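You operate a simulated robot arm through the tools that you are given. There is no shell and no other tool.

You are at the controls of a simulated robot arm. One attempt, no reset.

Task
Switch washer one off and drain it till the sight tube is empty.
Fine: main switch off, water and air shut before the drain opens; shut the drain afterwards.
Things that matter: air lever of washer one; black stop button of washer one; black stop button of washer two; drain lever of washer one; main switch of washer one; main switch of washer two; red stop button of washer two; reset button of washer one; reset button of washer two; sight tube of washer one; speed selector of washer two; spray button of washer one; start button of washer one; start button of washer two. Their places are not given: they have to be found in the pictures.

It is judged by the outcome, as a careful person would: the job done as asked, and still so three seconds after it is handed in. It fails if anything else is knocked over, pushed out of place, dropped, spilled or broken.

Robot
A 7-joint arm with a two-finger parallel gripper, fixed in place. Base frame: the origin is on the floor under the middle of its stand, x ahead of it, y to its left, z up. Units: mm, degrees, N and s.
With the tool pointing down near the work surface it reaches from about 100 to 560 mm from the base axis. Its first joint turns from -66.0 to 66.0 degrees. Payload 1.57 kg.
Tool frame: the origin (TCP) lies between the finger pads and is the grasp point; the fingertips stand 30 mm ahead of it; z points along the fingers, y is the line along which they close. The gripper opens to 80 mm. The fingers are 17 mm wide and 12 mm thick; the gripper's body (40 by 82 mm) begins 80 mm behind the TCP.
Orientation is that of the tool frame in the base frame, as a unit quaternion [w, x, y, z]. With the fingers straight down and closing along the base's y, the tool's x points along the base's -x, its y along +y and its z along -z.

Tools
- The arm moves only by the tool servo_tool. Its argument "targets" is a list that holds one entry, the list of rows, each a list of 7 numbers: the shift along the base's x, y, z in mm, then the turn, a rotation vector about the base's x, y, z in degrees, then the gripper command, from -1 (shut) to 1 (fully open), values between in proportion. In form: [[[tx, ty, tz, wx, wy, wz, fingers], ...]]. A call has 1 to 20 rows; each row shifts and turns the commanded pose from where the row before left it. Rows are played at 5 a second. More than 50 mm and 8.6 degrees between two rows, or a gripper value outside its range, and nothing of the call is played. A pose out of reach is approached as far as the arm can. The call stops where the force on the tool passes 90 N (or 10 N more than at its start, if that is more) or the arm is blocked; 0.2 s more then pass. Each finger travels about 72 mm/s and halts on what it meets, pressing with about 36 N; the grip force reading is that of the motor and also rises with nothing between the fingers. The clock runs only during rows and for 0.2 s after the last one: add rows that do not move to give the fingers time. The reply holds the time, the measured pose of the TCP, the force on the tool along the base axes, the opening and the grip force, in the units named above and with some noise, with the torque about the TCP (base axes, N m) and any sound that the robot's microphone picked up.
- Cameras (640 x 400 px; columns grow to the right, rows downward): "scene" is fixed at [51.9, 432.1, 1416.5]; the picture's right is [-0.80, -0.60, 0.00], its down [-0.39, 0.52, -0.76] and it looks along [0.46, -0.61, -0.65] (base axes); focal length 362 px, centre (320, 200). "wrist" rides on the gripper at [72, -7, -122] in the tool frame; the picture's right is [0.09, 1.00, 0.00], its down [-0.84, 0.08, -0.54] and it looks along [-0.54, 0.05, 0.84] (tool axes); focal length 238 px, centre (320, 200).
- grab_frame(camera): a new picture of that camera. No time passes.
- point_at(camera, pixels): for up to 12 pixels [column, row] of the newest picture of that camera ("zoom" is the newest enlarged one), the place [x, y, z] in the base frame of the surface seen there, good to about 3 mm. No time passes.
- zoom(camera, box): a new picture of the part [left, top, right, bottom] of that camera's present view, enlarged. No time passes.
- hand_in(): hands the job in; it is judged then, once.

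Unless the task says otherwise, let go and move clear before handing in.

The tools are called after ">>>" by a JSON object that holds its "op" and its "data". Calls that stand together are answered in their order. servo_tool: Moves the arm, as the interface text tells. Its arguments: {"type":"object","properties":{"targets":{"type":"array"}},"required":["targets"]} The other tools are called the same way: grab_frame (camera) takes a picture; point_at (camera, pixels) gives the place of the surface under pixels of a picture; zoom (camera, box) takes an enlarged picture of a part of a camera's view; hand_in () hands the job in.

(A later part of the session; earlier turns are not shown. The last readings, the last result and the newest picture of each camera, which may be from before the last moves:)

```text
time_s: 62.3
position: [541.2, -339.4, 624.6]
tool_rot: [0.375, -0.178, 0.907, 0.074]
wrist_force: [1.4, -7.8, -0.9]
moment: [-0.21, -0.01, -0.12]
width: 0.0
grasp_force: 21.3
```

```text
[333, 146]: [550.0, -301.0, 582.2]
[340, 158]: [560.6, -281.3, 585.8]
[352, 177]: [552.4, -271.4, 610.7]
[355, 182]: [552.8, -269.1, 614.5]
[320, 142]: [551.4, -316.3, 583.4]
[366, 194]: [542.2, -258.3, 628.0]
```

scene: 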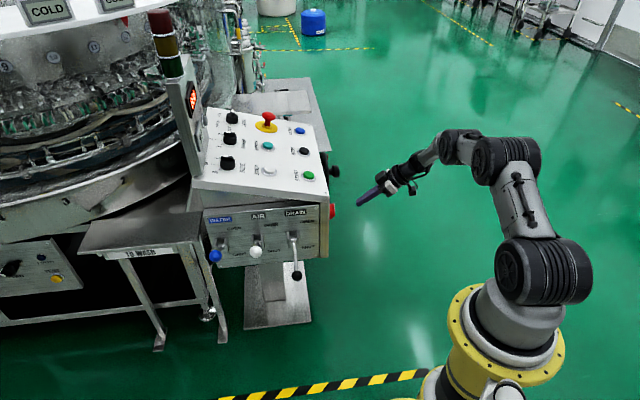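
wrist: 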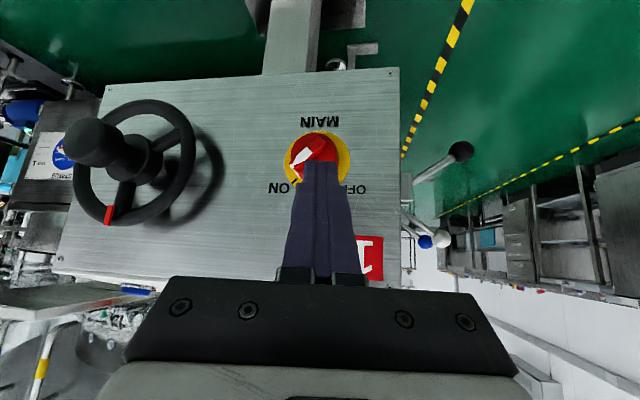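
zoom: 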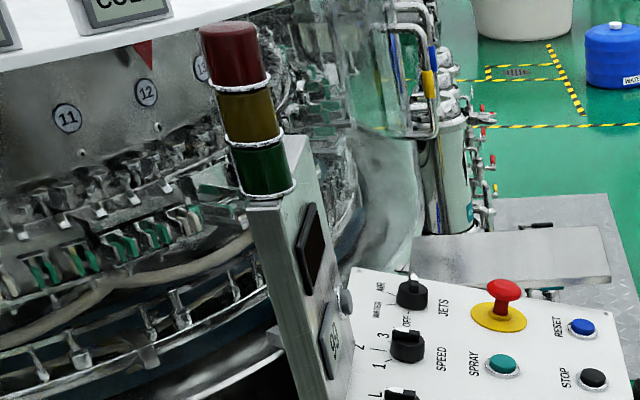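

The red COUNT display has gone dark, so the main power is off. I'll back the finger straight out from the switch and check the pointer's final position.

>>> {"op": "servo_tool", "data": {"targets": [[[-7, -6.8, 2, 0, 0, 0, -1], [-10, -9.5, 3, 0, 0, 0, -1], [-14, -13.5, 8, 0, 0, 0, -1], [-14, -10, 15, 0, 0, 0, -1]]]}}

>>> {"op": "grab_frame", "data": {"camera": "wrist"}}

>>> {"op": "zoom", "data": {"camera": "wrist", "box": [260, 90, 420, 190]}}

>>> {"op": "zoom", "data": {"camera": "scene", "box": [180, 80, 230, 160]}}

```text
time_s: 63.3
position: [495.5, -376.6, 654.9]
tool_rot: [0.374, -0.177, 0.907, 0.074]
wrist_force: [-0.6, 0.0, -0.6]
moment: [-0.01, 0.02, -0.03]
width: 0.1
grasp_force: 21.3
```

```text
taken
```

wrist: 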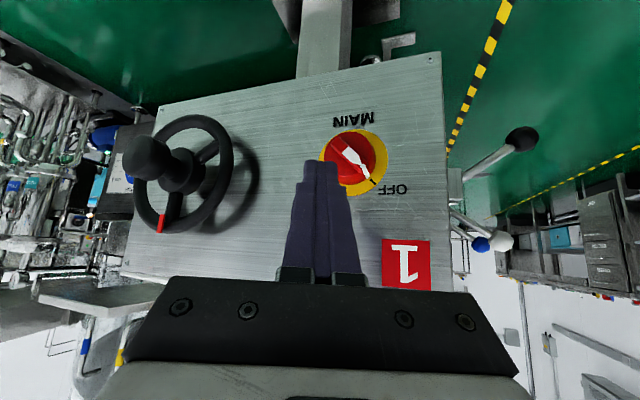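

```text
4.00 times, centred on (340, 140) of wrist
```

zoom: 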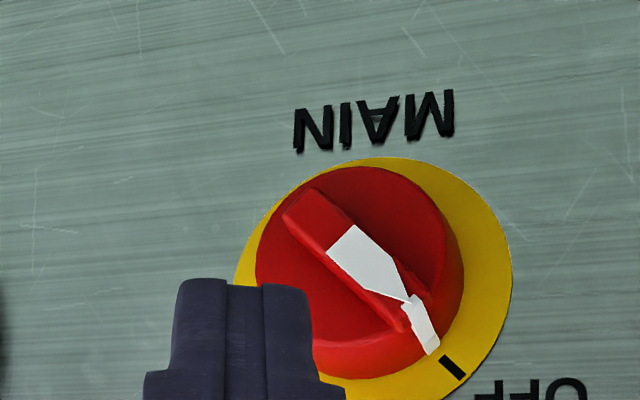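

```text
5.00 times, centred on (205, 120) of scene
```

zoom: 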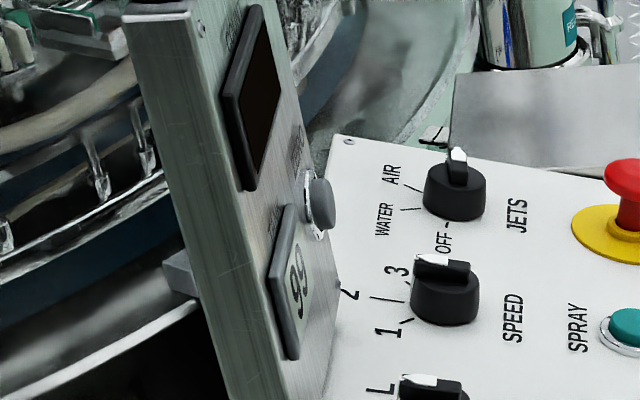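

The MAIN switch is at OFF, the COUNT display is dark and the TANK display still reads 99. Next are the air and water levers, so I'll retreat upward and move around to above the air lever's white ball.

>>> {"op": "servo_tool", "data": {"targets": [[[-13, 20, 39, 0, 0, 0, -1], [-13, 25, 39, 0, 0, 0, -1], [-13, 25, 39, 0.1, 1.53, -5.18, -1], [-13, 25, 39, 0.1, 1.53, -5.18, -1], [-13, 25, 39, 0.1, 1.53, -5.18, -1], [0, 36, 0, 0.1, 1.53, -5.18, -1], [0, 36, 0, 0.1, 1.53, -5.18, -1], [0, 36, 0, 0.1, 1.53, -5.18, -1], [5, 36, 0, 0.1, 1.53, -5.18, -1], [10, 36, 0, 0.1, 1.53, -5.18, -1], [10, 36, 0, 0.1, 1.53, -5.18, -1], [10, 36, 0, 0.1, 1.53, -5.18, -1]]]}}

>>> {"op": "grab_frame", "data": {"camera": "wrist"}}

>>> {"op": "grab_frame", "data": {"camera": "scene"}}

```text
time_s: 65.9
position: [465.0, -6.1, 849.3]
tool_rot: [0.249, 0.251, 0.933, -0.069]
wrist_force: [0.7, -0.2, 0.5]
moment: [0.01, 0.02, -0.01]
width: 0.0
grasp_force: 21.3
```

```text
taken
```

wrist: 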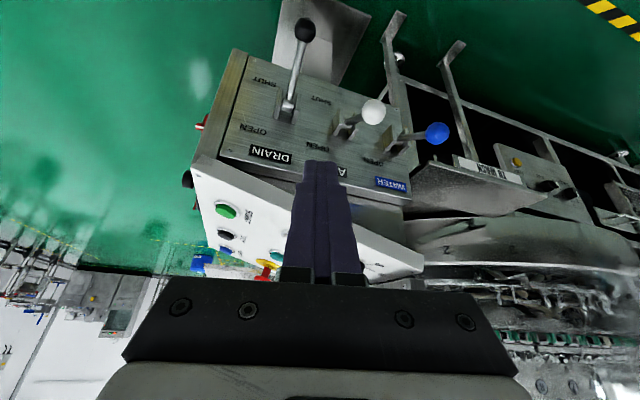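

```text
taken
```

scene: 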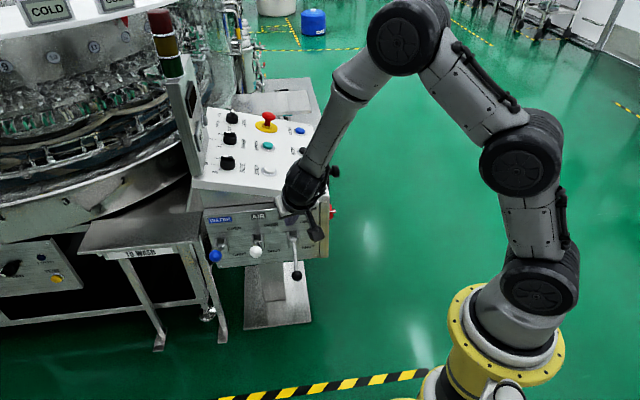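

Good view: the white air ball at (373, 112), the blue water ball at (437, 133) and the black drain ball at (304, 30). I'll measure the balls, pivots and the table edge.

>>> {"op": "point_at", "data": {"camera": "wrist", "pixels": [[373, 112], [373, 101], [362, 112], [384, 112], [437, 133], [427, 133], [448, 133], [304, 30], [345, 122], [398, 138], [288, 105], [410, 200]]}}

>>> {"op": "point_at", "data": {"camera": "scene", "pixels": [[215, 255], [215, 262], [256, 252], [256, 258], [296, 276], [201, 243], [190, 215], [80, 248], [220, 340], [197, 250], [222, 243], [259, 240]]}}

>>> {"op": "zoom", "data": {"camera": "wrist", "box": [320, 80, 480, 190]}}

```text
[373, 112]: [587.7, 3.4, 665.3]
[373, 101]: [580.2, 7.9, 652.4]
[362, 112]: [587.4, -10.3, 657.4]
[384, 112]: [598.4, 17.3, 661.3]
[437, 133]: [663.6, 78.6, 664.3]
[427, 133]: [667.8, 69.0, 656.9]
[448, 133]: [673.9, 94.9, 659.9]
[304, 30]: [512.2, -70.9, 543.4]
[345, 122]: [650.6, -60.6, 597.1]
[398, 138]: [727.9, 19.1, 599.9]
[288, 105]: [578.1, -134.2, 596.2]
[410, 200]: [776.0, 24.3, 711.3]
```

```text
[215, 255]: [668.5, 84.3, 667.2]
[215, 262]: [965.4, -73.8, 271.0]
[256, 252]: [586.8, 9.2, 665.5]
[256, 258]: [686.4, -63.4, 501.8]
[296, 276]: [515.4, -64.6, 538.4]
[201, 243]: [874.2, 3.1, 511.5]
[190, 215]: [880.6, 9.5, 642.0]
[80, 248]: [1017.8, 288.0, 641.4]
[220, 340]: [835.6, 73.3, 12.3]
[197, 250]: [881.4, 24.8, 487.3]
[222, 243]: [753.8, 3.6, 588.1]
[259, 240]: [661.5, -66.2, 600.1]
```

```text
3.64 times, centred on (400, 135) of wrist
```

zoom: 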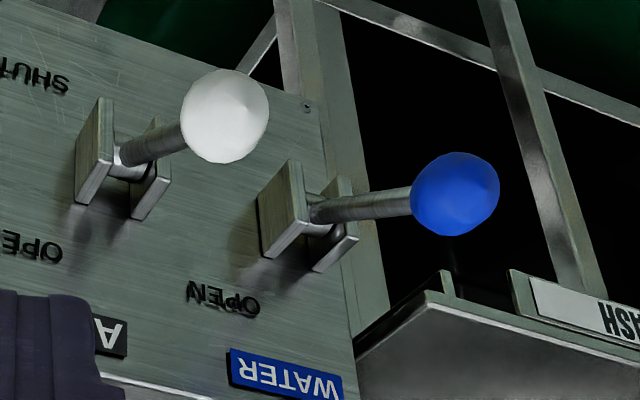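

The console sits at 45°: levers 110 mm apart, pivots at z≈594, balls at ±36°. Air and water are up (OPEN). I'll bring the closed fingers over the white air ball, nearly vertical and in line with its swing.

>>> {"op": "servo_tool", "data": {"targets": [[[33.2, 1.7, -20, 3.05, 3.98, -4.97, -1], [33.2, 1.7, -28, 3.05, 3.98, -4.97, -1], [33.2, 1.7, -33, 3.05, 3.98, -4.97, -1], [33.1, 1.6, -33, 0, 0, 0, -1], [0, 0, 0, 0, 0, 0, -1]]]}}

>>> {"op": "grab_frame", "data": {"camera": "wrist"}}

>>> {"op": "zoom", "data": {"camera": "scene", "box": [200, 170, 340, 290]}}

```text
time_s: 67.1
position: [599.2, 2.0, 736.2]
tool_rot: [0.122, 0.379, 0.916, -0.051]
wrist_force: [-0.4, 0.7, -0.1]
moment: [0.0, 0.0, 0.02]
width: 0.1
grasp_force: 21.6
```

```text
taken
```

wrist: 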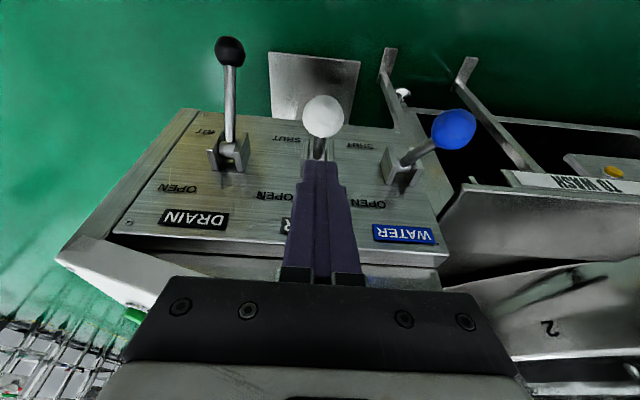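

```text
3.33 times, centred on (270, 230) of scene
```

zoom: 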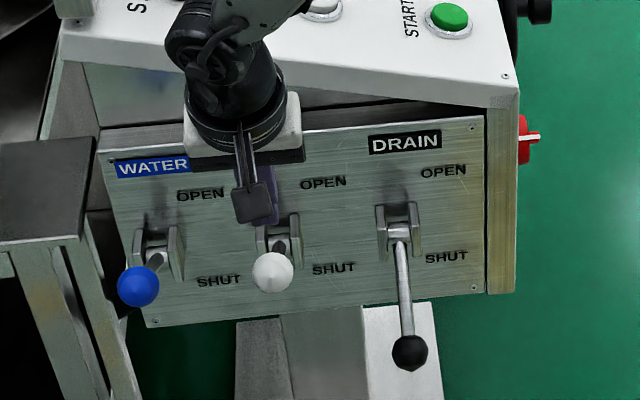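

The finger is right above the white ball's inner side, with nothing else near. I'll press down along the lever's arc, starting with the first part.

>>> {"op": "servo_tool", "data": {"targets": [[[-1.5, -1.3, -26, 0, 0, 0, -1], [-3.7, 3.7, -20, 0, 0, 0, -1], [-6, 6, -17, 0, 0, 0, -1], [-3.5, 3.5, -18, 0, 0, 0, -1]]]}}

>>> {"op": "zoom", "data": {"camera": "scene", "box": [200, 190, 320, 290]}}

>>> {"op": "grab_frame", "data": {"camera": "wrist"}}

```text
time_s: 68.1
position: [585.2, 12.8, 653.1]
tool_rot: [0.121, 0.379, 0.916, -0.05]
wrist_force: [0.2, 0.3, -0.3]
moment: [0.03, -0.02, 0.01]
width: 0.0
grasp_force: 21.4
```

```text
4.00 times, centred on (260, 240) of scene
```

zoom: 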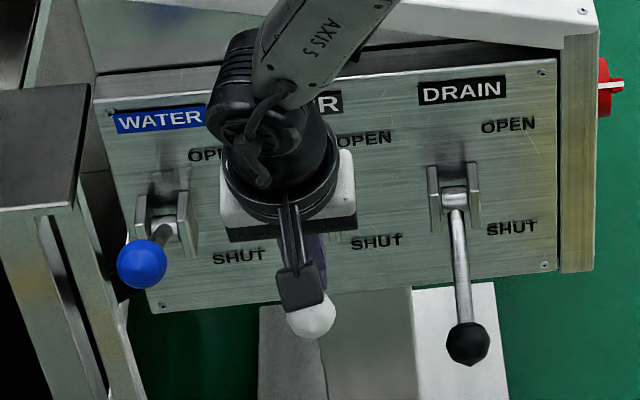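

```text
taken
```

wrist: 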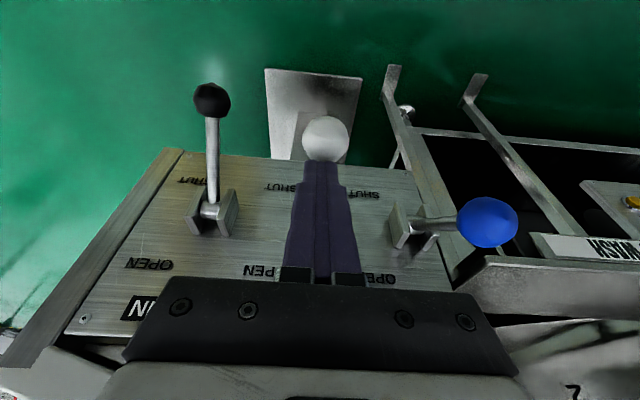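

The air lever follows with hardly any force. I'll press on down to SHUT.

>>> {"op": "servo_tool", "data": {"targets": [[[-0.9, 0.9, -18, 0, 0, 0, -1], [0.9, -0.9, -18, 0, 0, 0, -1], [3.5, -3.5, -18, 0, 0, 0, -1], [4.5, -4.5, -14, 0, 0, 0, -1], [5.2, -5.2, -12, 0, 0, 0, -1], [0, 0, 0, 0, 0, 0, -1]]]}}

>>> {"op": "zoom", "data": {"camera": "scene", "box": [200, 190, 320, 290]}}

>>> {"op": "grab_frame", "data": {"camera": "wrist"}}

```text
time_s: 69.5
position: [599.8, -1.1, 575.7]
tool_rot: [0.124, 0.379, 0.916, -0.049]
wrist_force: [-1.4, 1.8, 11.7]
moment: [0.08, 0.06, -0.01]
width: 0.0
grasp_force: 21.6
```

```text
4.00 times, centred on (260, 240) of scene
```

zoom: 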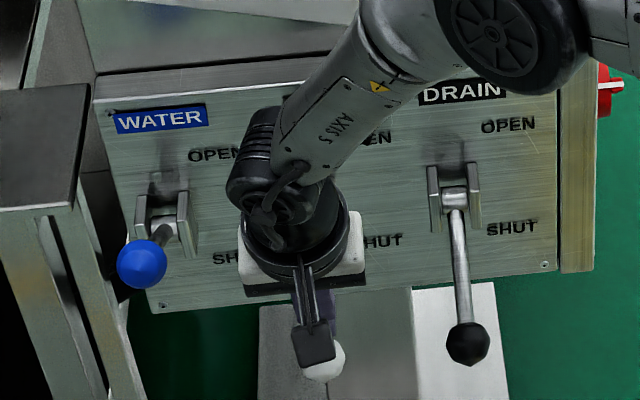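

```text
taken
```

wrist: 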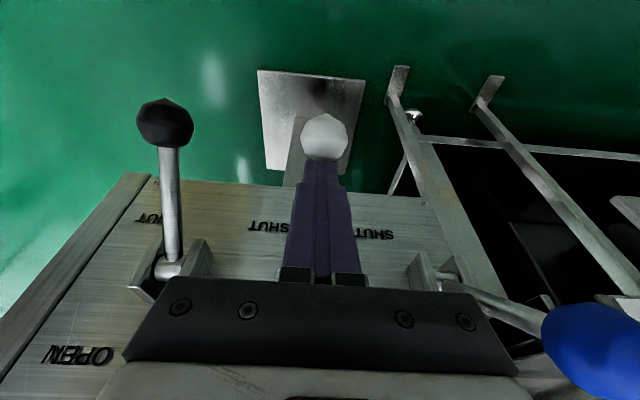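

The force rose to about 12 N at the bottom, so the air lever is on its SHUT stop. I'll lift straight up and check that it stays.

>>> {"op": "servo_tool", "data": {"targets": [[[-2, 2, 20, 0, 0, 0, -1], [-5, 5, 35, 0, 0, 0, -1], [-5, 5, 40, 0, 0, 0, -1], [-5, 5, 40, 0, 0, 0, -1], [-5, 5, 40, 0, 0, 0, -1]]]}}

>>> {"op": "grab_frame", "data": {"camera": "wrist"}}

>>> {"op": "zoom", "data": {"camera": "wrist", "box": [160, 20, 520, 240]}}

```text
time_s: 70.7
position: [575.6, 19.7, 747.5]
tool_rot: [0.121, 0.379, 0.916, -0.051]
wrist_force: [-0.2, 0.1, 0.7]
moment: [0.0, 0.01, -0.02]
width: 0.0
grasp_force: 21.0
```

```text
taken
```

wrist: 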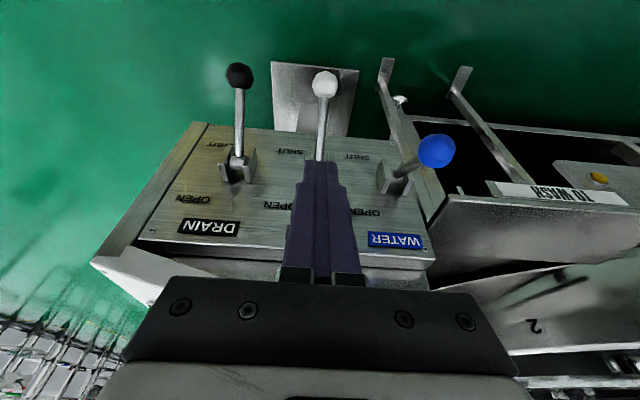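

```text
1.78 times, centred on (340, 130) of wrist
```

zoom: 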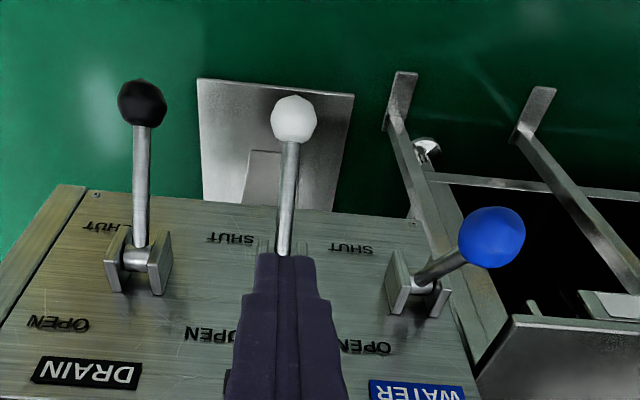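

The air lever stays down, in line with the shut drain lever. Now the water lever: I'll check the nearby table's edges before moving in.

>>> {"op": "point_at", "data": {"camera": "wrist", "pixels": [[437, 150], [443, 240], [455, 205], [480, 210], [500, 200], [540, 200], [600, 215], [405, 115], [420, 165], [388, 65], [393, 178], [437, 265]]}}

>>> {"op": "zoom", "data": {"camera": "wrist", "box": [370, 100, 530, 280]}}

```text
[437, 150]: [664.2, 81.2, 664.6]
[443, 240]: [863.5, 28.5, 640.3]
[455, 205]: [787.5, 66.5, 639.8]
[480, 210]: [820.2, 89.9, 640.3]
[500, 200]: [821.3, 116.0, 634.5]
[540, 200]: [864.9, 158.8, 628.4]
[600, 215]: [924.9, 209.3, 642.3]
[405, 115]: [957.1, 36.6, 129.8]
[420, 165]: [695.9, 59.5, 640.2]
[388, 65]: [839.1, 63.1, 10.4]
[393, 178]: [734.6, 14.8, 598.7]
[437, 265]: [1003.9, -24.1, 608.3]
```

```text
2.22 times, centred on (450, 190) of wrist
```

zoom: 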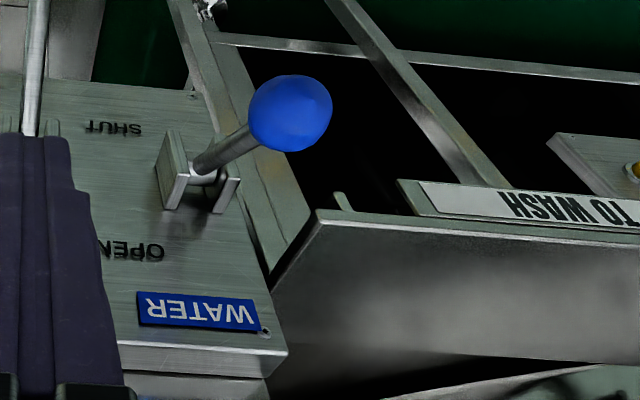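

The table's front edge is at n≈-500, about 65 mm behind the blue ball's swing, so the way is clear. I'll move above the blue water ball with a tool tilt that reaches it.

>>> {"op": "servo_tool", "data": {"targets": [[[23.4, 14.4, 3, -1.32, -2.1, 6.2, -1], [23.4, 14.4, 0, -1.32, -2.1, 6.2, -1], [23.4, 14.4, -3, -1.32, -2.1, 6.2, -1], [23.3, 14.4, -5, -1.32, -2.1, 6.2, -1], [0, 0, 0, 0, 0, 0, -1]]]}}

>>> {"op": "grab_frame", "data": {"camera": "wrist"}}

>>> {"op": "zoom", "data": {"camera": "scene", "box": [160, 170, 320, 300]}}

```text
time_s: 71.9
position: [668.5, 78.7, 742.7]
tool_rot: [0.214, 0.17, 0.961, -0.038]
wrist_force: [0.4, -0.5, 0.8]
moment: [0.0, 0.0, -0.01]
width: 0.0
grasp_force: 21.6
```

```text
taken
```

wrist: 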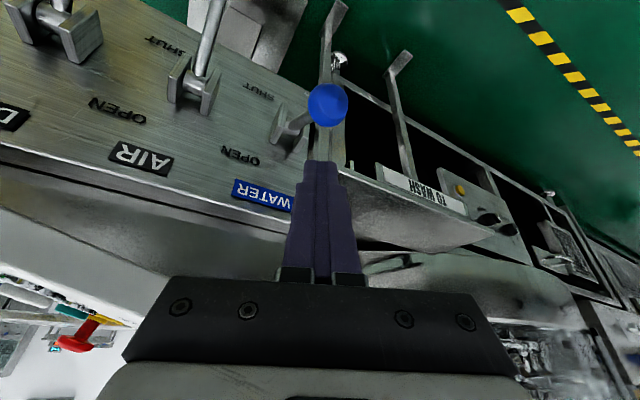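

```text
3.08 times, centred on (240, 235) of scene
```

zoom: 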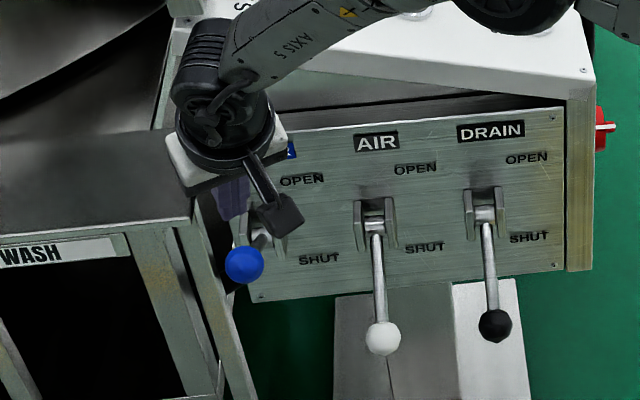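

The finger is in line above the blue ball at (327, 104). I'll press down along its arc, first half.

>>> {"op": "servo_tool", "data": {"targets": [[[0.5, -1.3, -30, 0, 0, 0, -1], [-4, 4, -20, 0, 0, 0, -1], [-5.8, 5.8, -18, 0, 0, 0, -1], [-3.2, 3.2, -18, 0, 0, 0, -1]]]}}

>>> {"op": "grab_frame", "data": {"camera": "wrist"}}

>>> {"op": "zoom", "data": {"camera": "scene", "box": [160, 170, 320, 300]}}

```text
time_s: 72.9
position: [655.4, 89.6, 657.6]
tool_rot: [0.213, 0.171, 0.961, -0.038]
wrist_force: [-0.3, 0.2, -0.4]
moment: [-0.02, -0.04, 0.03]
width: 0.0
grasp_force: 20.8
```

```text
taken
```

wrist: 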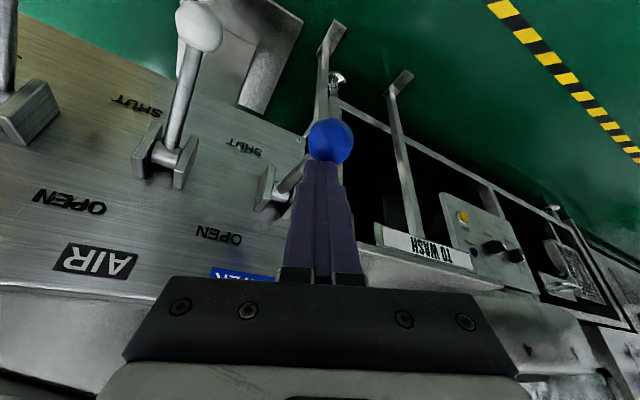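

```text
3.08 times, centred on (240, 235) of scene
```

zoom: 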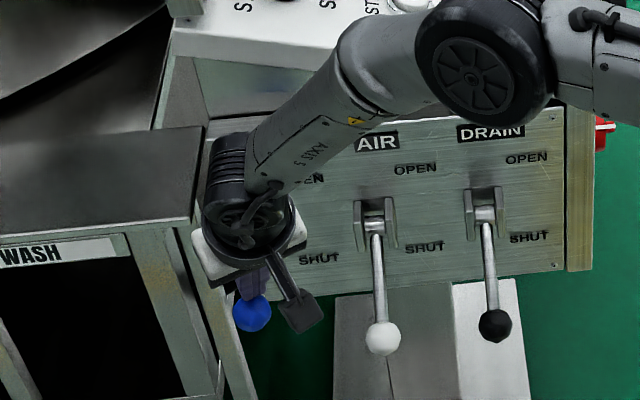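

The water lever follows too, and the gripper stays clear of the table. I'll press the rest of the way to SHUT.

>>> {"op": "servo_tool", "data": {"targets": [[[-1, 1, -18, 0, 0, 0, -1], [1, -1, -18, 0, 0, 0, -1], [3.2, -3.2, -18, 0, 0, 0, -1], [4.8, -4.8, -14, 0, 0, 0, -1], [5, -5, -14, 0, 0, 0, -1], [0, 0, 0, 0, 0, 0, -1]]]}}

>>> {"op": "grab_frame", "data": {"camera": "wrist"}}

>>> {"op": "zoom", "data": {"camera": "scene", "box": [160, 170, 320, 300]}}

```text
time_s: 74.3
position: [671.3, 76.8, 576.5]
tool_rot: [0.213, 0.171, 0.961, -0.039]
wrist_force: [0.4, 0.2, -0.8]
moment: [-0.02, -0.03, 0.01]
width: 0.0
grasp_force: 21.4
```

```text
taken
```

wrist: 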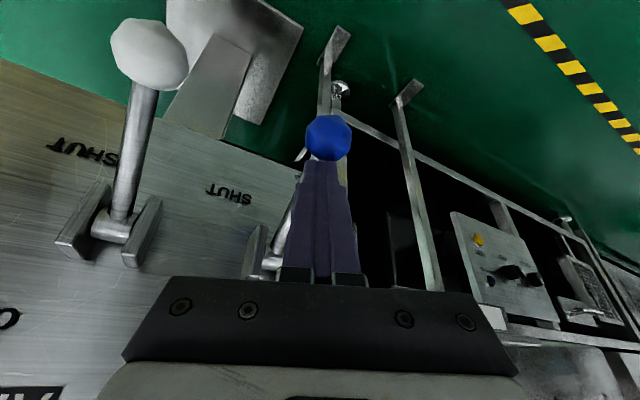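

```text
3.08 times, centred on (240, 235) of scene
```

zoom: 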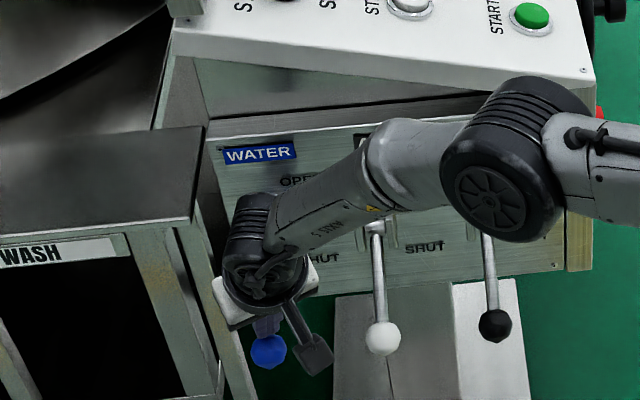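

No contact force yet, so the water lever may not be fully on its stop. I'll press down a little further.

>>> {"op": "servo_tool", "data": {"targets": [[[1.5, -1.5, -4, 0, 0, 0, -1], [1.5, -1.5, -4, 0, 0, 0, -1], [0, 0, 0, 0, 0, 0, -1]]]}}

>>> {"op": "zoom", "data": {"camera": "scene", "box": [190, 190, 320, 300]}}

```text
time_s: 75.1
position: [677.0, 77.1, 573.6]
tool_rot: [0.217, 0.169, 0.961, -0.037]
wrist_force: [-35.4, 8.3, 48.0]
moment: [-0.38, 0.1, -0.41]
width: 0.0
grasp_force: 20.8
```

```text
3.64 times, centred on (255, 245) of scene
```

zoom: 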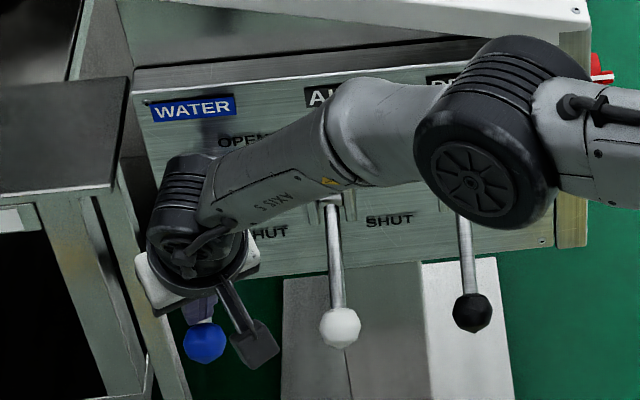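

The force jumped to about 60 N, so the water lever is hard on its SHUT stop. I'll ease off at once and lift clear.

>>> {"op": "servo_tool", "data": {"targets": [[[-2, 2, 5, 0, 0, 0, -1], [-4, 4, 12, 0, 0, 0, -1], [-6, 6, 30, 0, 0, 0, -1], [-6, 5, 40, 0, 0, 0, -1], [-8, 5, 40, 0, 0, 0, -1], [-10, 0, 40, 0, 0, 0, -1]]]}}

>>> {"op": "grab_frame", "data": {"camera": "wrist"}}

>>> {"op": "zoom", "data": {"camera": "scene", "box": [190, 190, 340, 300]}}

```text
time_s: 76.5
position: [637.6, 95.5, 732.9]
tool_rot: [0.212, 0.17, 0.962, -0.038]
wrist_force: [-0.3, 0.2, -0.3]
moment: [-0.03, 0.0, 0.0]
width: 0.0
grasp_force: 21.2
```

```text
taken
```

wrist: 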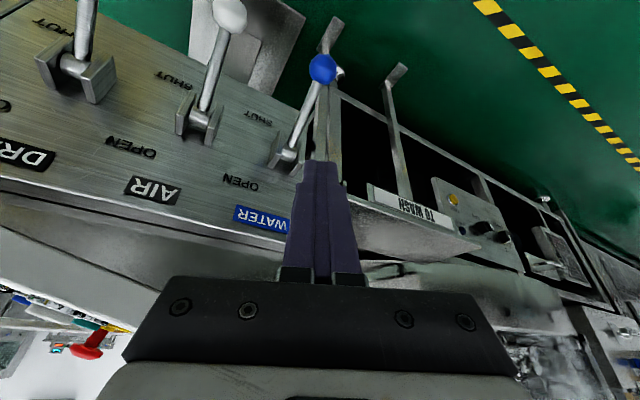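

```text
3.64 times, centred on (265, 245) of scene
```

zoom: 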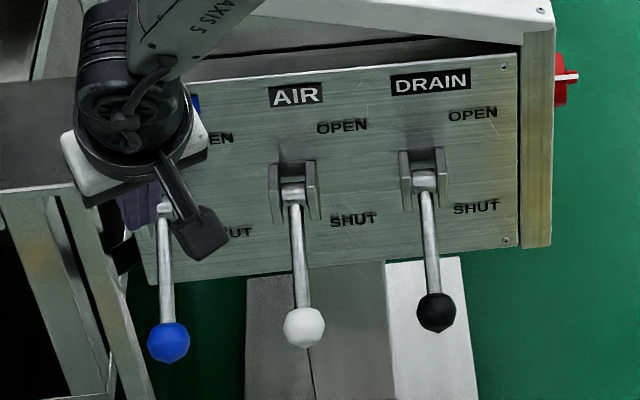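

All three levers are now down at SHUT and the main switch is off. Next I'll open the gripper and move in front of the drain lever's black ball.

>>> {"op": "servo_tool", "data": {"targets": [[[-30, -25, 5, -0.54, -0.85, -4.98, -1], [-35, -30, 0, -0.54, -0.85, -4.98, -0.5], [-35, -30, 0, -0.54, -0.85, -4.98, 0], [-30, -30, -5, -0.54, -0.85, -4.98, 0.2], [-20, -27, -30, -0.54, -0.85, -4.98, 0.2], [0, 0, -45, 0, 0, 0, 0.2]]]}}

>>> {"op": "grab_frame", "data": {"camera": "wrist"}}

>>> {"op": "grab_frame", "data": {"camera": "scene"}}

```text
time_s: 77.9
position: [487.3, -44.2, 658.4]
tool_rot: [0.24, 0.37, 0.892, -0.098]
wrist_force: [0.3, 0.3, 0.1]
moment: [0.01, -0.02, 0.0]
width: 48.0
grasp_force: 0.1
```

```text
taken
```

wrist: 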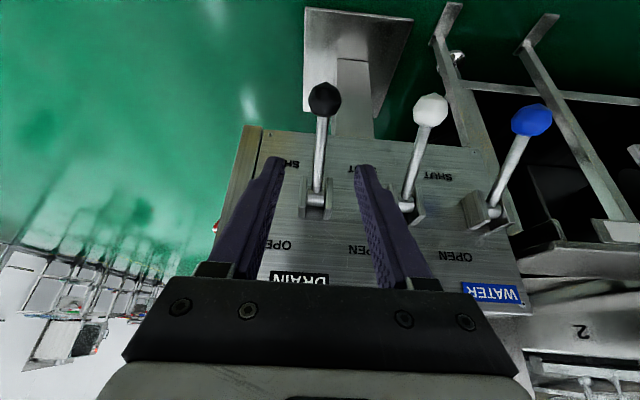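

```text
taken
```

scene: 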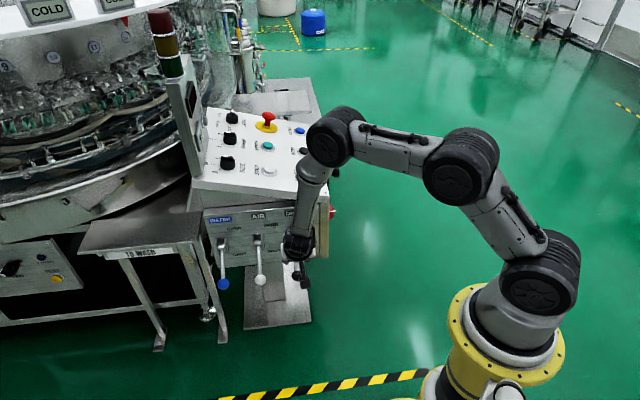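

The gripper is 48 mm open and faces the drain ball at (325, 100). I'll measure the ball from here.

>>> {"op": "point_at", "data": {"camera": "wrist", "pixels": [[325, 100], [312, 100], [338, 100], [325, 88], [322, 113], [318, 198], [320, 150]]}}

```text
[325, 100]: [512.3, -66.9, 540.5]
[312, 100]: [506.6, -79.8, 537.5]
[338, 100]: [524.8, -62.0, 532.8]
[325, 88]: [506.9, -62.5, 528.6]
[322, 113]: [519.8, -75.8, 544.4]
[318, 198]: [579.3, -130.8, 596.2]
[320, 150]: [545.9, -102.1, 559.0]
```

The ball centre is at about (518.5, -73.5, 530). I'll go in around it with open fingers and then close on it.

>>> {"op": "servo_tool", "data": {"targets": [[[1.5, -0.5, -29.5, 0, 0, 0, 0.2], [1.4, -0.5, -29.5, 0, 0, 0, 0.2], [7.07, -7.07, -17.3, 0, 0, 0, 0.2], [7.07, -7.07, -17.3, 0, 0, 0, 0.2], [7.07, -7.07, -17.3, 0, 0, 0, 0.2], [7.07, -7.07, -17.4, 0, 0, 0, 0.2], [0, 0, 0, 0, 0, 0, 0.2]]]}}

>>> {"op": "grab_frame", "data": {"camera": "wrist"}}

>>> {"op": "zoom", "data": {"camera": "scene", "box": [220, 190, 350, 310]}}

```text
time_s: 79.5
position: [518.7, -74.6, 528.6]
tool_rot: [0.239, 0.369, 0.893, -0.098]
wrist_force: [1.0, 0.1, 0.2]
moment: [-0.06, -0.02, 0.01]
width: 47.9
grasp_force: 0.1
```

```text
taken
```

wrist: 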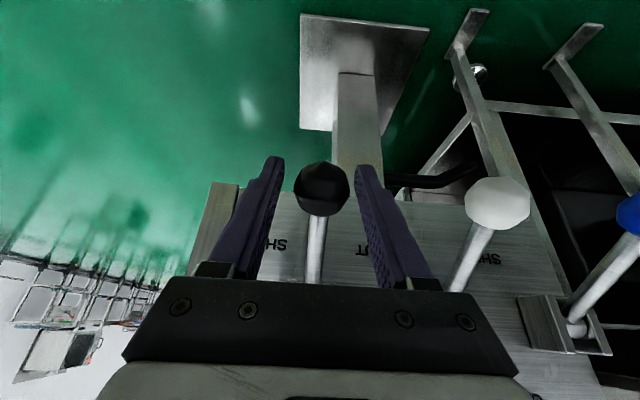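

```text
3.33 times, centred on (285, 250) of scene
```

zoom: 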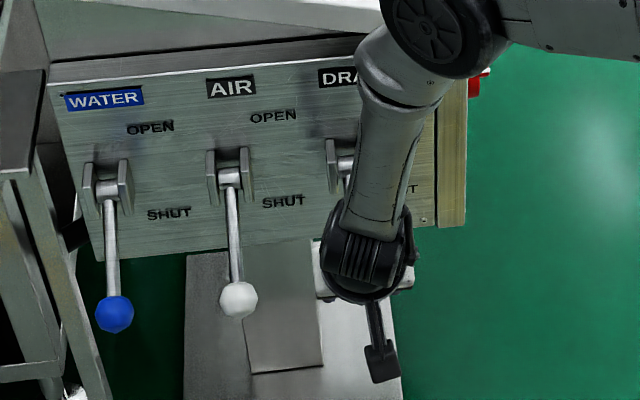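

The ball sits between the fingertips. I'll close on it.

>>> {"op": "servo_tool", "data": {"targets": [[[0, 0, 0, 0, 0, 0, -0.3], [0, 0, 0, 0, 0, 0, -0.6], [0, 0, 0, 0, 0, 0, -1], [0, 0, 0, 0, 0, 0, -1]]]}}

>>> {"op": "grab_frame", "data": {"camera": "wrist"}}

```text
time_s: 80.5
position: [520.1, -72.8, 530.5]
tool_rot: [0.238, 0.369, 0.893, -0.098]
wrist_force: [6.9, 8.3, -4.6]
moment: [0.28, 0.2, -0.01]
width: 35.0
grasp_force: 42.3
```

```text
taken
```

wrist: 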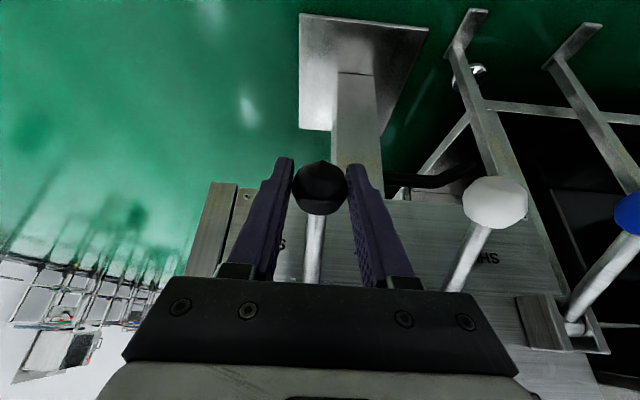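

The fingers hold the ball at 35 mm width. I'll lift it along its arc from -36° to +36° to open the drain.

>>> {"op": "servo_tool", "data": {"targets": [[[-8.06, 8.06, 19.8, 0, 0, 0, -1], [-4.88, 4.88, 21.3, 0, 0, 0, -1], [-1.7, 1.7, 22.4, 0, 0, 0, -1], [1.7, -1.7, 22.4, 0, 0, 0, -1], [4.88, -4.88, 21.3, 0, 0, 0, -1], [7.9, -7.9, 19.5, 0, 0, 0, -1], [0, 0, 0, 0, 0, 0, -1]]]}}

>>> {"op": "grab_frame", "data": {"camera": "wrist"}}

>>> {"op": "grab_frame", "data": {"camera": "scene"}}

```text
time_s: 82.1
position: [516.4, -71.5, 657.3]
tool_rot: [0.236, 0.368, 0.894, -0.096]
wrist_force: [-3.0, 23.6, 1.4]
moment: [0.9, 0.63, 0.09]
width: 34.7
grasp_force: 42.0
```

```text
taken
```

wrist: 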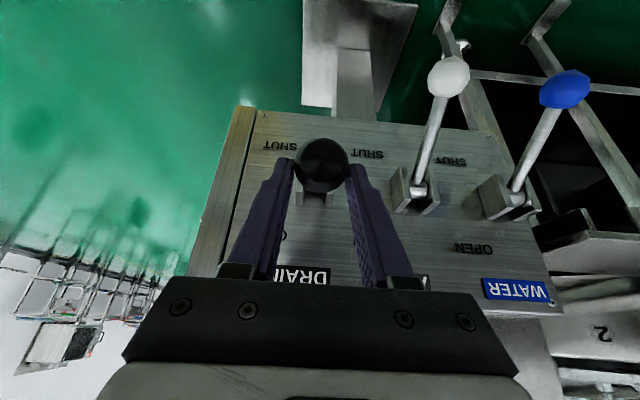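

```text
taken
```

scene: 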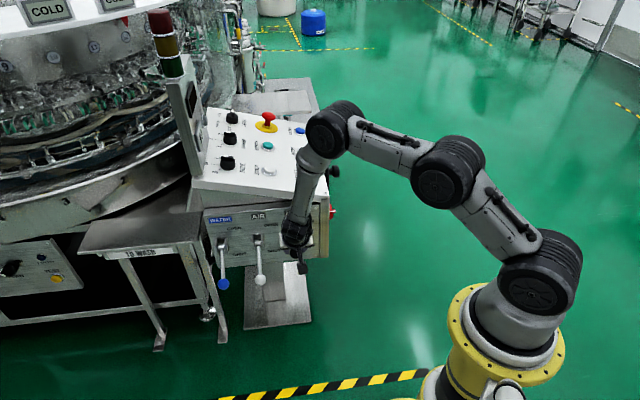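

The drain lever is up at OPEN (z 657). No sound was reported, so I'll check the TANK display for a change.

>>> {"op": "zoom", "data": {"camera": "scene", "box": [190, 110, 220, 160]}}

>>> {"op": "servo_tool", "data": {"targets": [[[0, 0, 0, 0, 0, 0, -1], [0, 0, 0, 0, 0, 0, -1], [0, 0, 0, 0, 0, 0, -1], [0, 0, 0, 0, 0, 0, -1], [0, 0, 0, 0, 0, 0, -1]]]}}

>>> {"op": "zoom", "data": {"camera": "scene", "box": [190, 110, 220, 160]}}

```text
8.00 times, centred on (205, 135) of scene
```

zoom: 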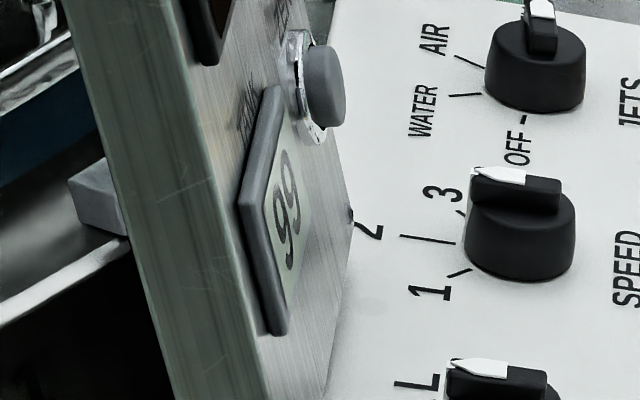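

```text
time_s: 83.3
position: [519.5, -72.1, 657.1]
tool_rot: [0.238, 0.369, 0.893, -0.096]
wrist_force: [-4.3, 18.9, 3.7]
moment: [0.54, 0.31, 0.03]
width: 34.5
grasp_force: 42.2
```

```text
8.00 times, centred on (205, 135) of scene
```

zoom: 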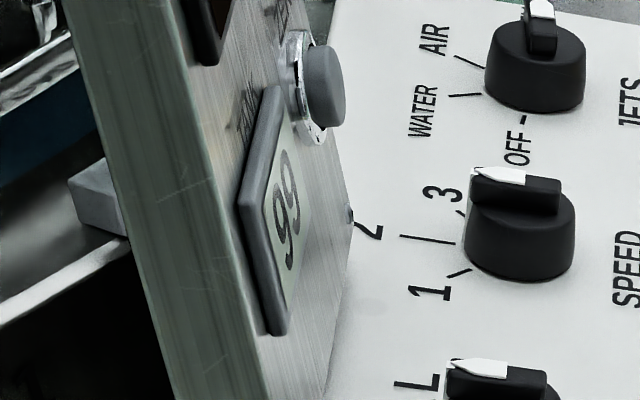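

TANK still reads 99, so that gauge may be stuck; the sight tube is what counts, and I still have to find it. With the drain open I'll hold the lever and examine the dark space under the table and the carousel in this wrist view.

>>> {"op": "zoom", "data": {"camera": "wrist", "box": [440, 0, 640, 130]}}

>>> {"op": "zoom", "data": {"camera": "wrist", "box": [520, 120, 640, 260]}}

>>> {"op": "zoom", "data": {"camera": "wrist", "box": [636, 0, 640, 400]}}

>>> {"op": "zoom", "data": {"camera": "wrist", "box": [0, 396, 640, 400]}}

```text
3.08 times, centred on (540, 65) of wrist
```

zoom: 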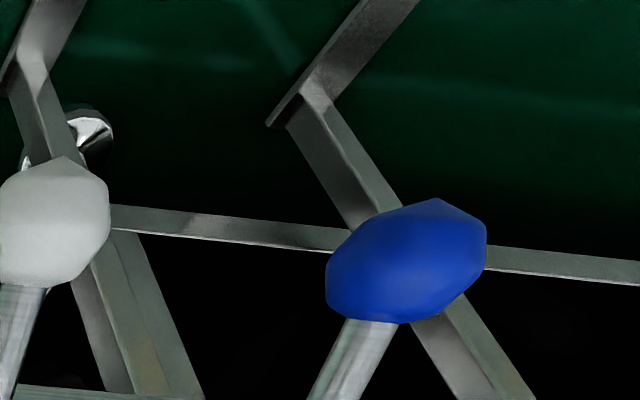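

```text
2.86 times, centred on (580, 190) of wrist
```

zoom: 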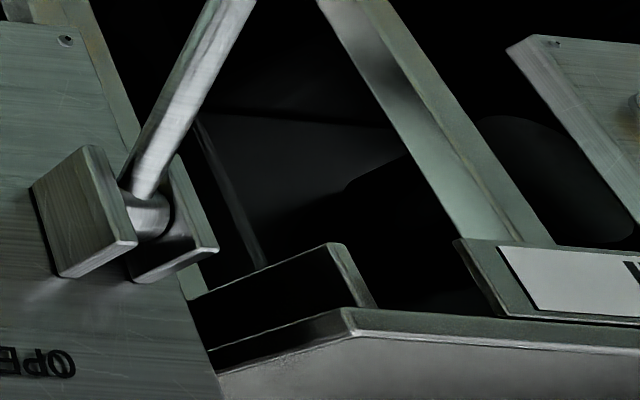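

```text
1.00 times, centred on (638, 200) of wrist (not enlarged: the box is as wide or as high as the picture)
```

zoom: 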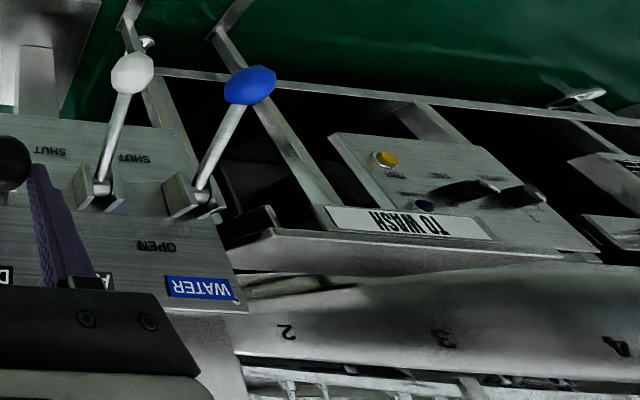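

```text
1.00 times, centred on (320, 398) of wrist (not enlarged: the box is as wide or as high as the picture)
```

zoom: 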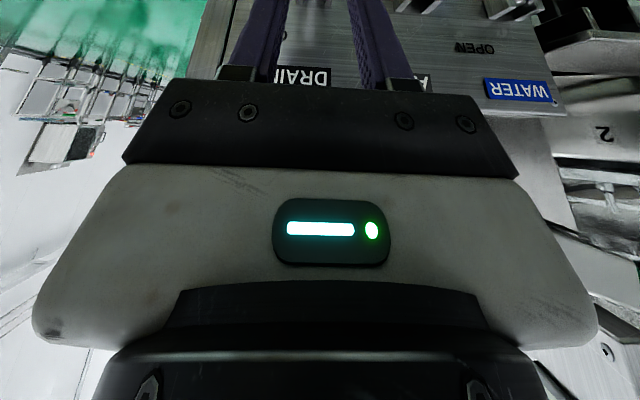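

The dark space shows nothing clear. I'll let go of the drain lever, back off and see that it stays open; then I'll look for the sight tube from above the panel, behind the post.

>>> {"op": "servo_tool", "data": {"targets": [[[0, 0, 0, 0, 0, 0, -0.5], [0, 0, 0, 0, 0, 0, 0], [0, 0, 0, 0, 0, 0, 0.3], [-7, 7, 17.3, 0, 0, 0, 0.3], [-10, 10, 24, 0, 0, 0, 0.3], [-14, 14, 34, 0, 0, 0, 0.3], [-14, 14, 34, 0, 0, 0, 0.3]]]}}

>>> {"op": "grab_frame", "data": {"camera": "wrist"}}

>>> {"op": "zoom", "data": {"camera": "scene", "box": [190, 100, 350, 310]}}

```text
time_s: 84.9
position: [469.3, -27.9, 767.2]
tool_rot: [0.238, 0.37, 0.892, -0.099]
wrist_force: [-0.4, 0.5, -0.4]
moment: [-0.02, -0.01, 0.0]
width: 51.9
grasp_force: 0.0
```

```text
taken
```

wrist: 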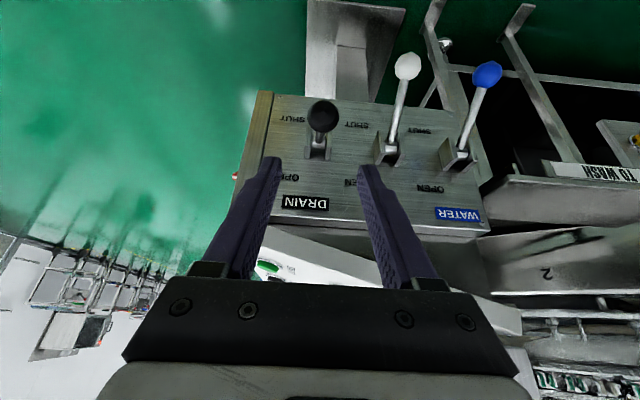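

```text
1.90 times, centred on (270, 205) of scene
```

zoom: 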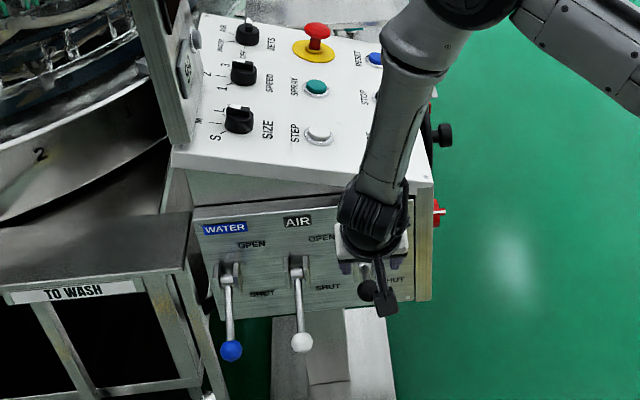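

The drain lever stays up at OPEN. I'll rise over the panel and look behind the post and along the panel's rear for the sight tube.

>>> {"op": "servo_tool", "data": {"targets": [[[0, -10, 40, -0.84, -2.05, 6.39, 0.3], [0, -15, 40, -0.84, -2.05, 6.39, 0.3], [5, -15, 40, -0.84, -2.05, 6.39, 0.3], [10, -20, 40, -0.84, -2.05, 6.39, 0.3], [10, -20, 40, -0.84, -2.05, 6.39, 0.3], [15, -20, 40, -0.84, -2.05, 6.39, 0.3], [20, -20, 35, -0.84, -2.05, 6.39, 0.3], [20, 0, 0, 0, 0, 0, -1], [0, 0, 0, 0, 0, 0, -1]]]}}

>>> {"op": "grab_frame", "data": {"camera": "wrist"}}

>>> {"op": "zoom", "data": {"camera": "wrist", "box": [200, 120, 480, 290]}}

```text
time_s: 86.9
position: [555.1, -148.6, 1042.6]
tool_rot: [0.383, 0.0, 0.924, 0.001]
wrist_force: [0.1, 0.0, -0.3]
moment: [0.01, 0.03, 0.0]
width: 0.0
grasp_force: 17.5
```

```text
taken
```

wrist: 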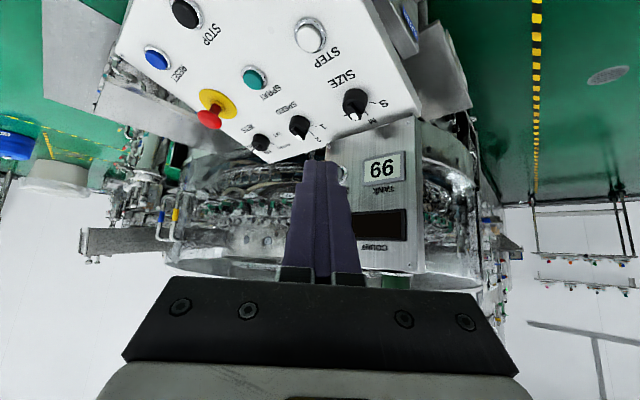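

```text
2.29 times, centred on (340, 205) of wrist
```

zoom: 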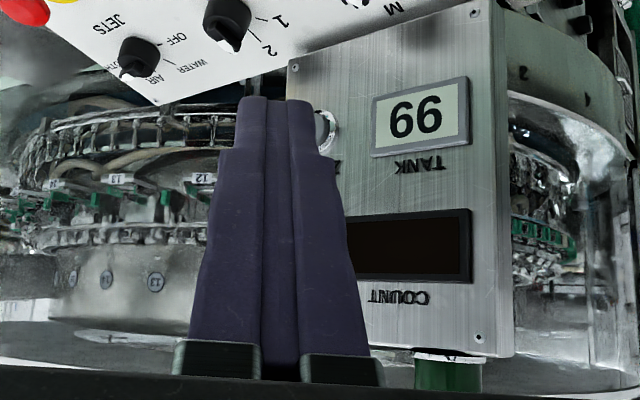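

The post's front is plain apart from COUNT, TANK and ZERO. I'll zoom on both sides of it, where the carousel's glass guard begins.

>>> {"op": "zoom", "data": {"camera": "wrist", "box": [100, 120, 300, 270]}}

>>> {"op": "zoom", "data": {"camera": "wrist", "box": [400, 90, 540, 300]}}

>>> {"op": "zoom", "data": {"camera": "wrist", "box": [20, 0, 180, 130]}}

>>> {"op": "zoom", "data": {"camera": "wrist", "box": [360, 0, 500, 130]}}

```text
2.67 times, centred on (200, 195) of wrist
```

zoom: 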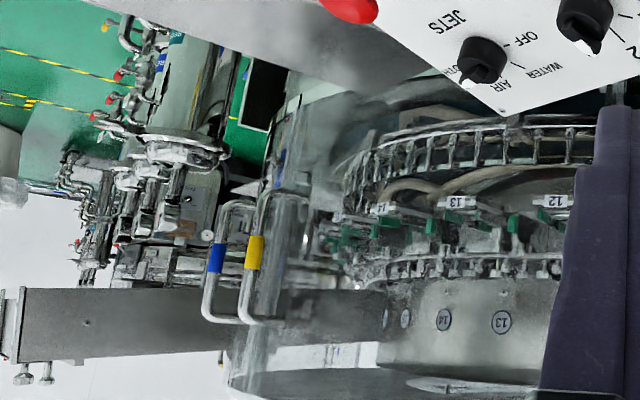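

```text
1.90 times, centred on (470, 195) of wrist
```

zoom: 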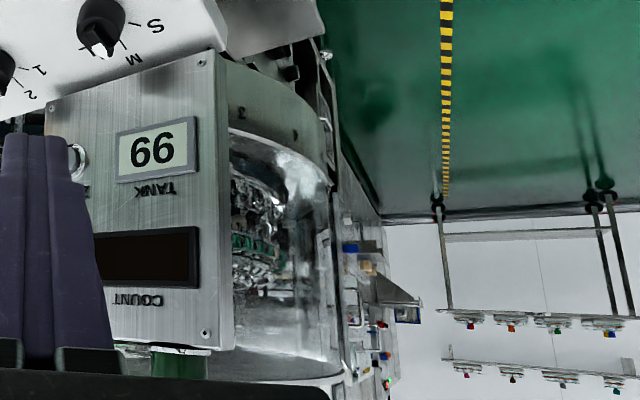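

```text
3.08 times, centred on (100, 65) of wrist
```

zoom: 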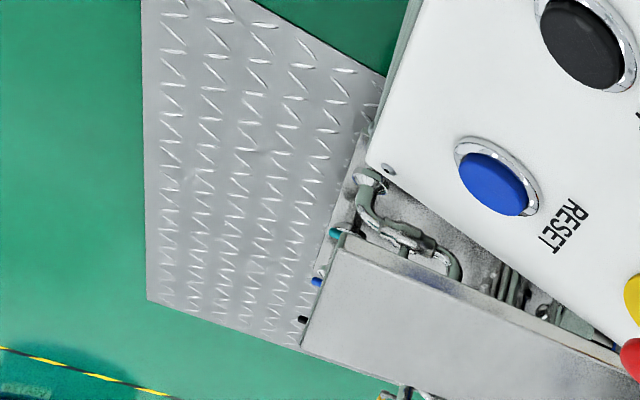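

```text
3.08 times, centred on (430, 65) of wrist
```

zoom: 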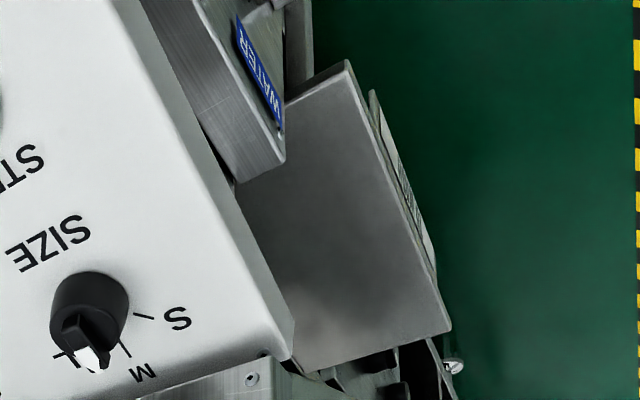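

The tube isn't near the post either. In the left-side view earlier, the gap between the console and the table held some pale hardware, so I'll put the camera in front of that gap and look in.

>>> {"op": "servo_tool", "data": {"targets": [[[-5, 32, -20, 0.39, 0.95, -5.6, -1], [-5, 32, -20, 0.39, 0.95, -5.6, -1], [-5, 32, -20, 0.39, 0.95, -5.6, -1], [-5, 32, -20, 0.39, 0.95, -5.6, -1], [-5, 32, -20, 0.39, 0.95, -5.6, -1], [-5, 32, -20, 0.39, 0.95, -5.6, -1], [-5, 32, -20, 0.39, 0.95, -5.6, -1], [-5, 32, -20, 0.39, 0.95, -5.6, -1], [16, 21, -37, 0, 0, 0, -1], [16, 21, -37, 0, 0, 0, -1], [16, 21, -37, 0, 0, 0, -1], [16, 21, -37, 0, 0, 0, -1], [16, 21, -37, 0, 0, 0, -1]]]}}

>>> {"op": "grab_frame", "data": {"camera": "wrist"}}

>>> {"op": "zoom", "data": {"camera": "wrist", "box": [240, 0, 480, 160]}}

```text
time_s: 89.7
position: [594.1, 211.2, 697.3]
tool_rot: [0.295, 0.362, 0.876, -0.121]
wrist_force: [-0.7, -0.3, 1.0]
moment: [0.01, -0.01, -0.02]
width: 0.3
grasp_force: 21.2
```

```text
taken
```

wrist: 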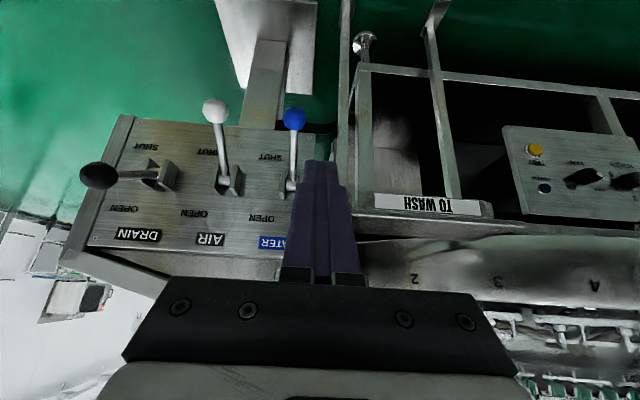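

```text
2.50 times, centred on (360, 80) of wrist
```

zoom: 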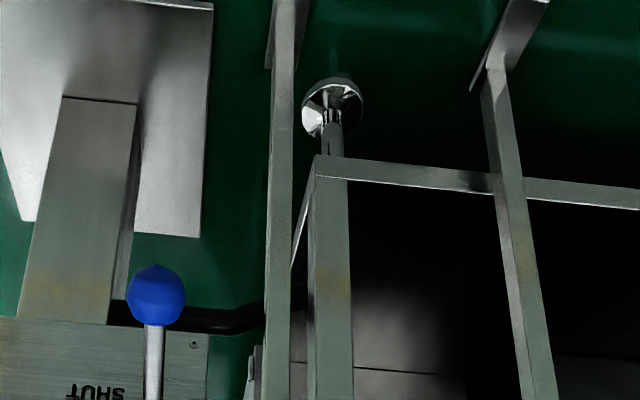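

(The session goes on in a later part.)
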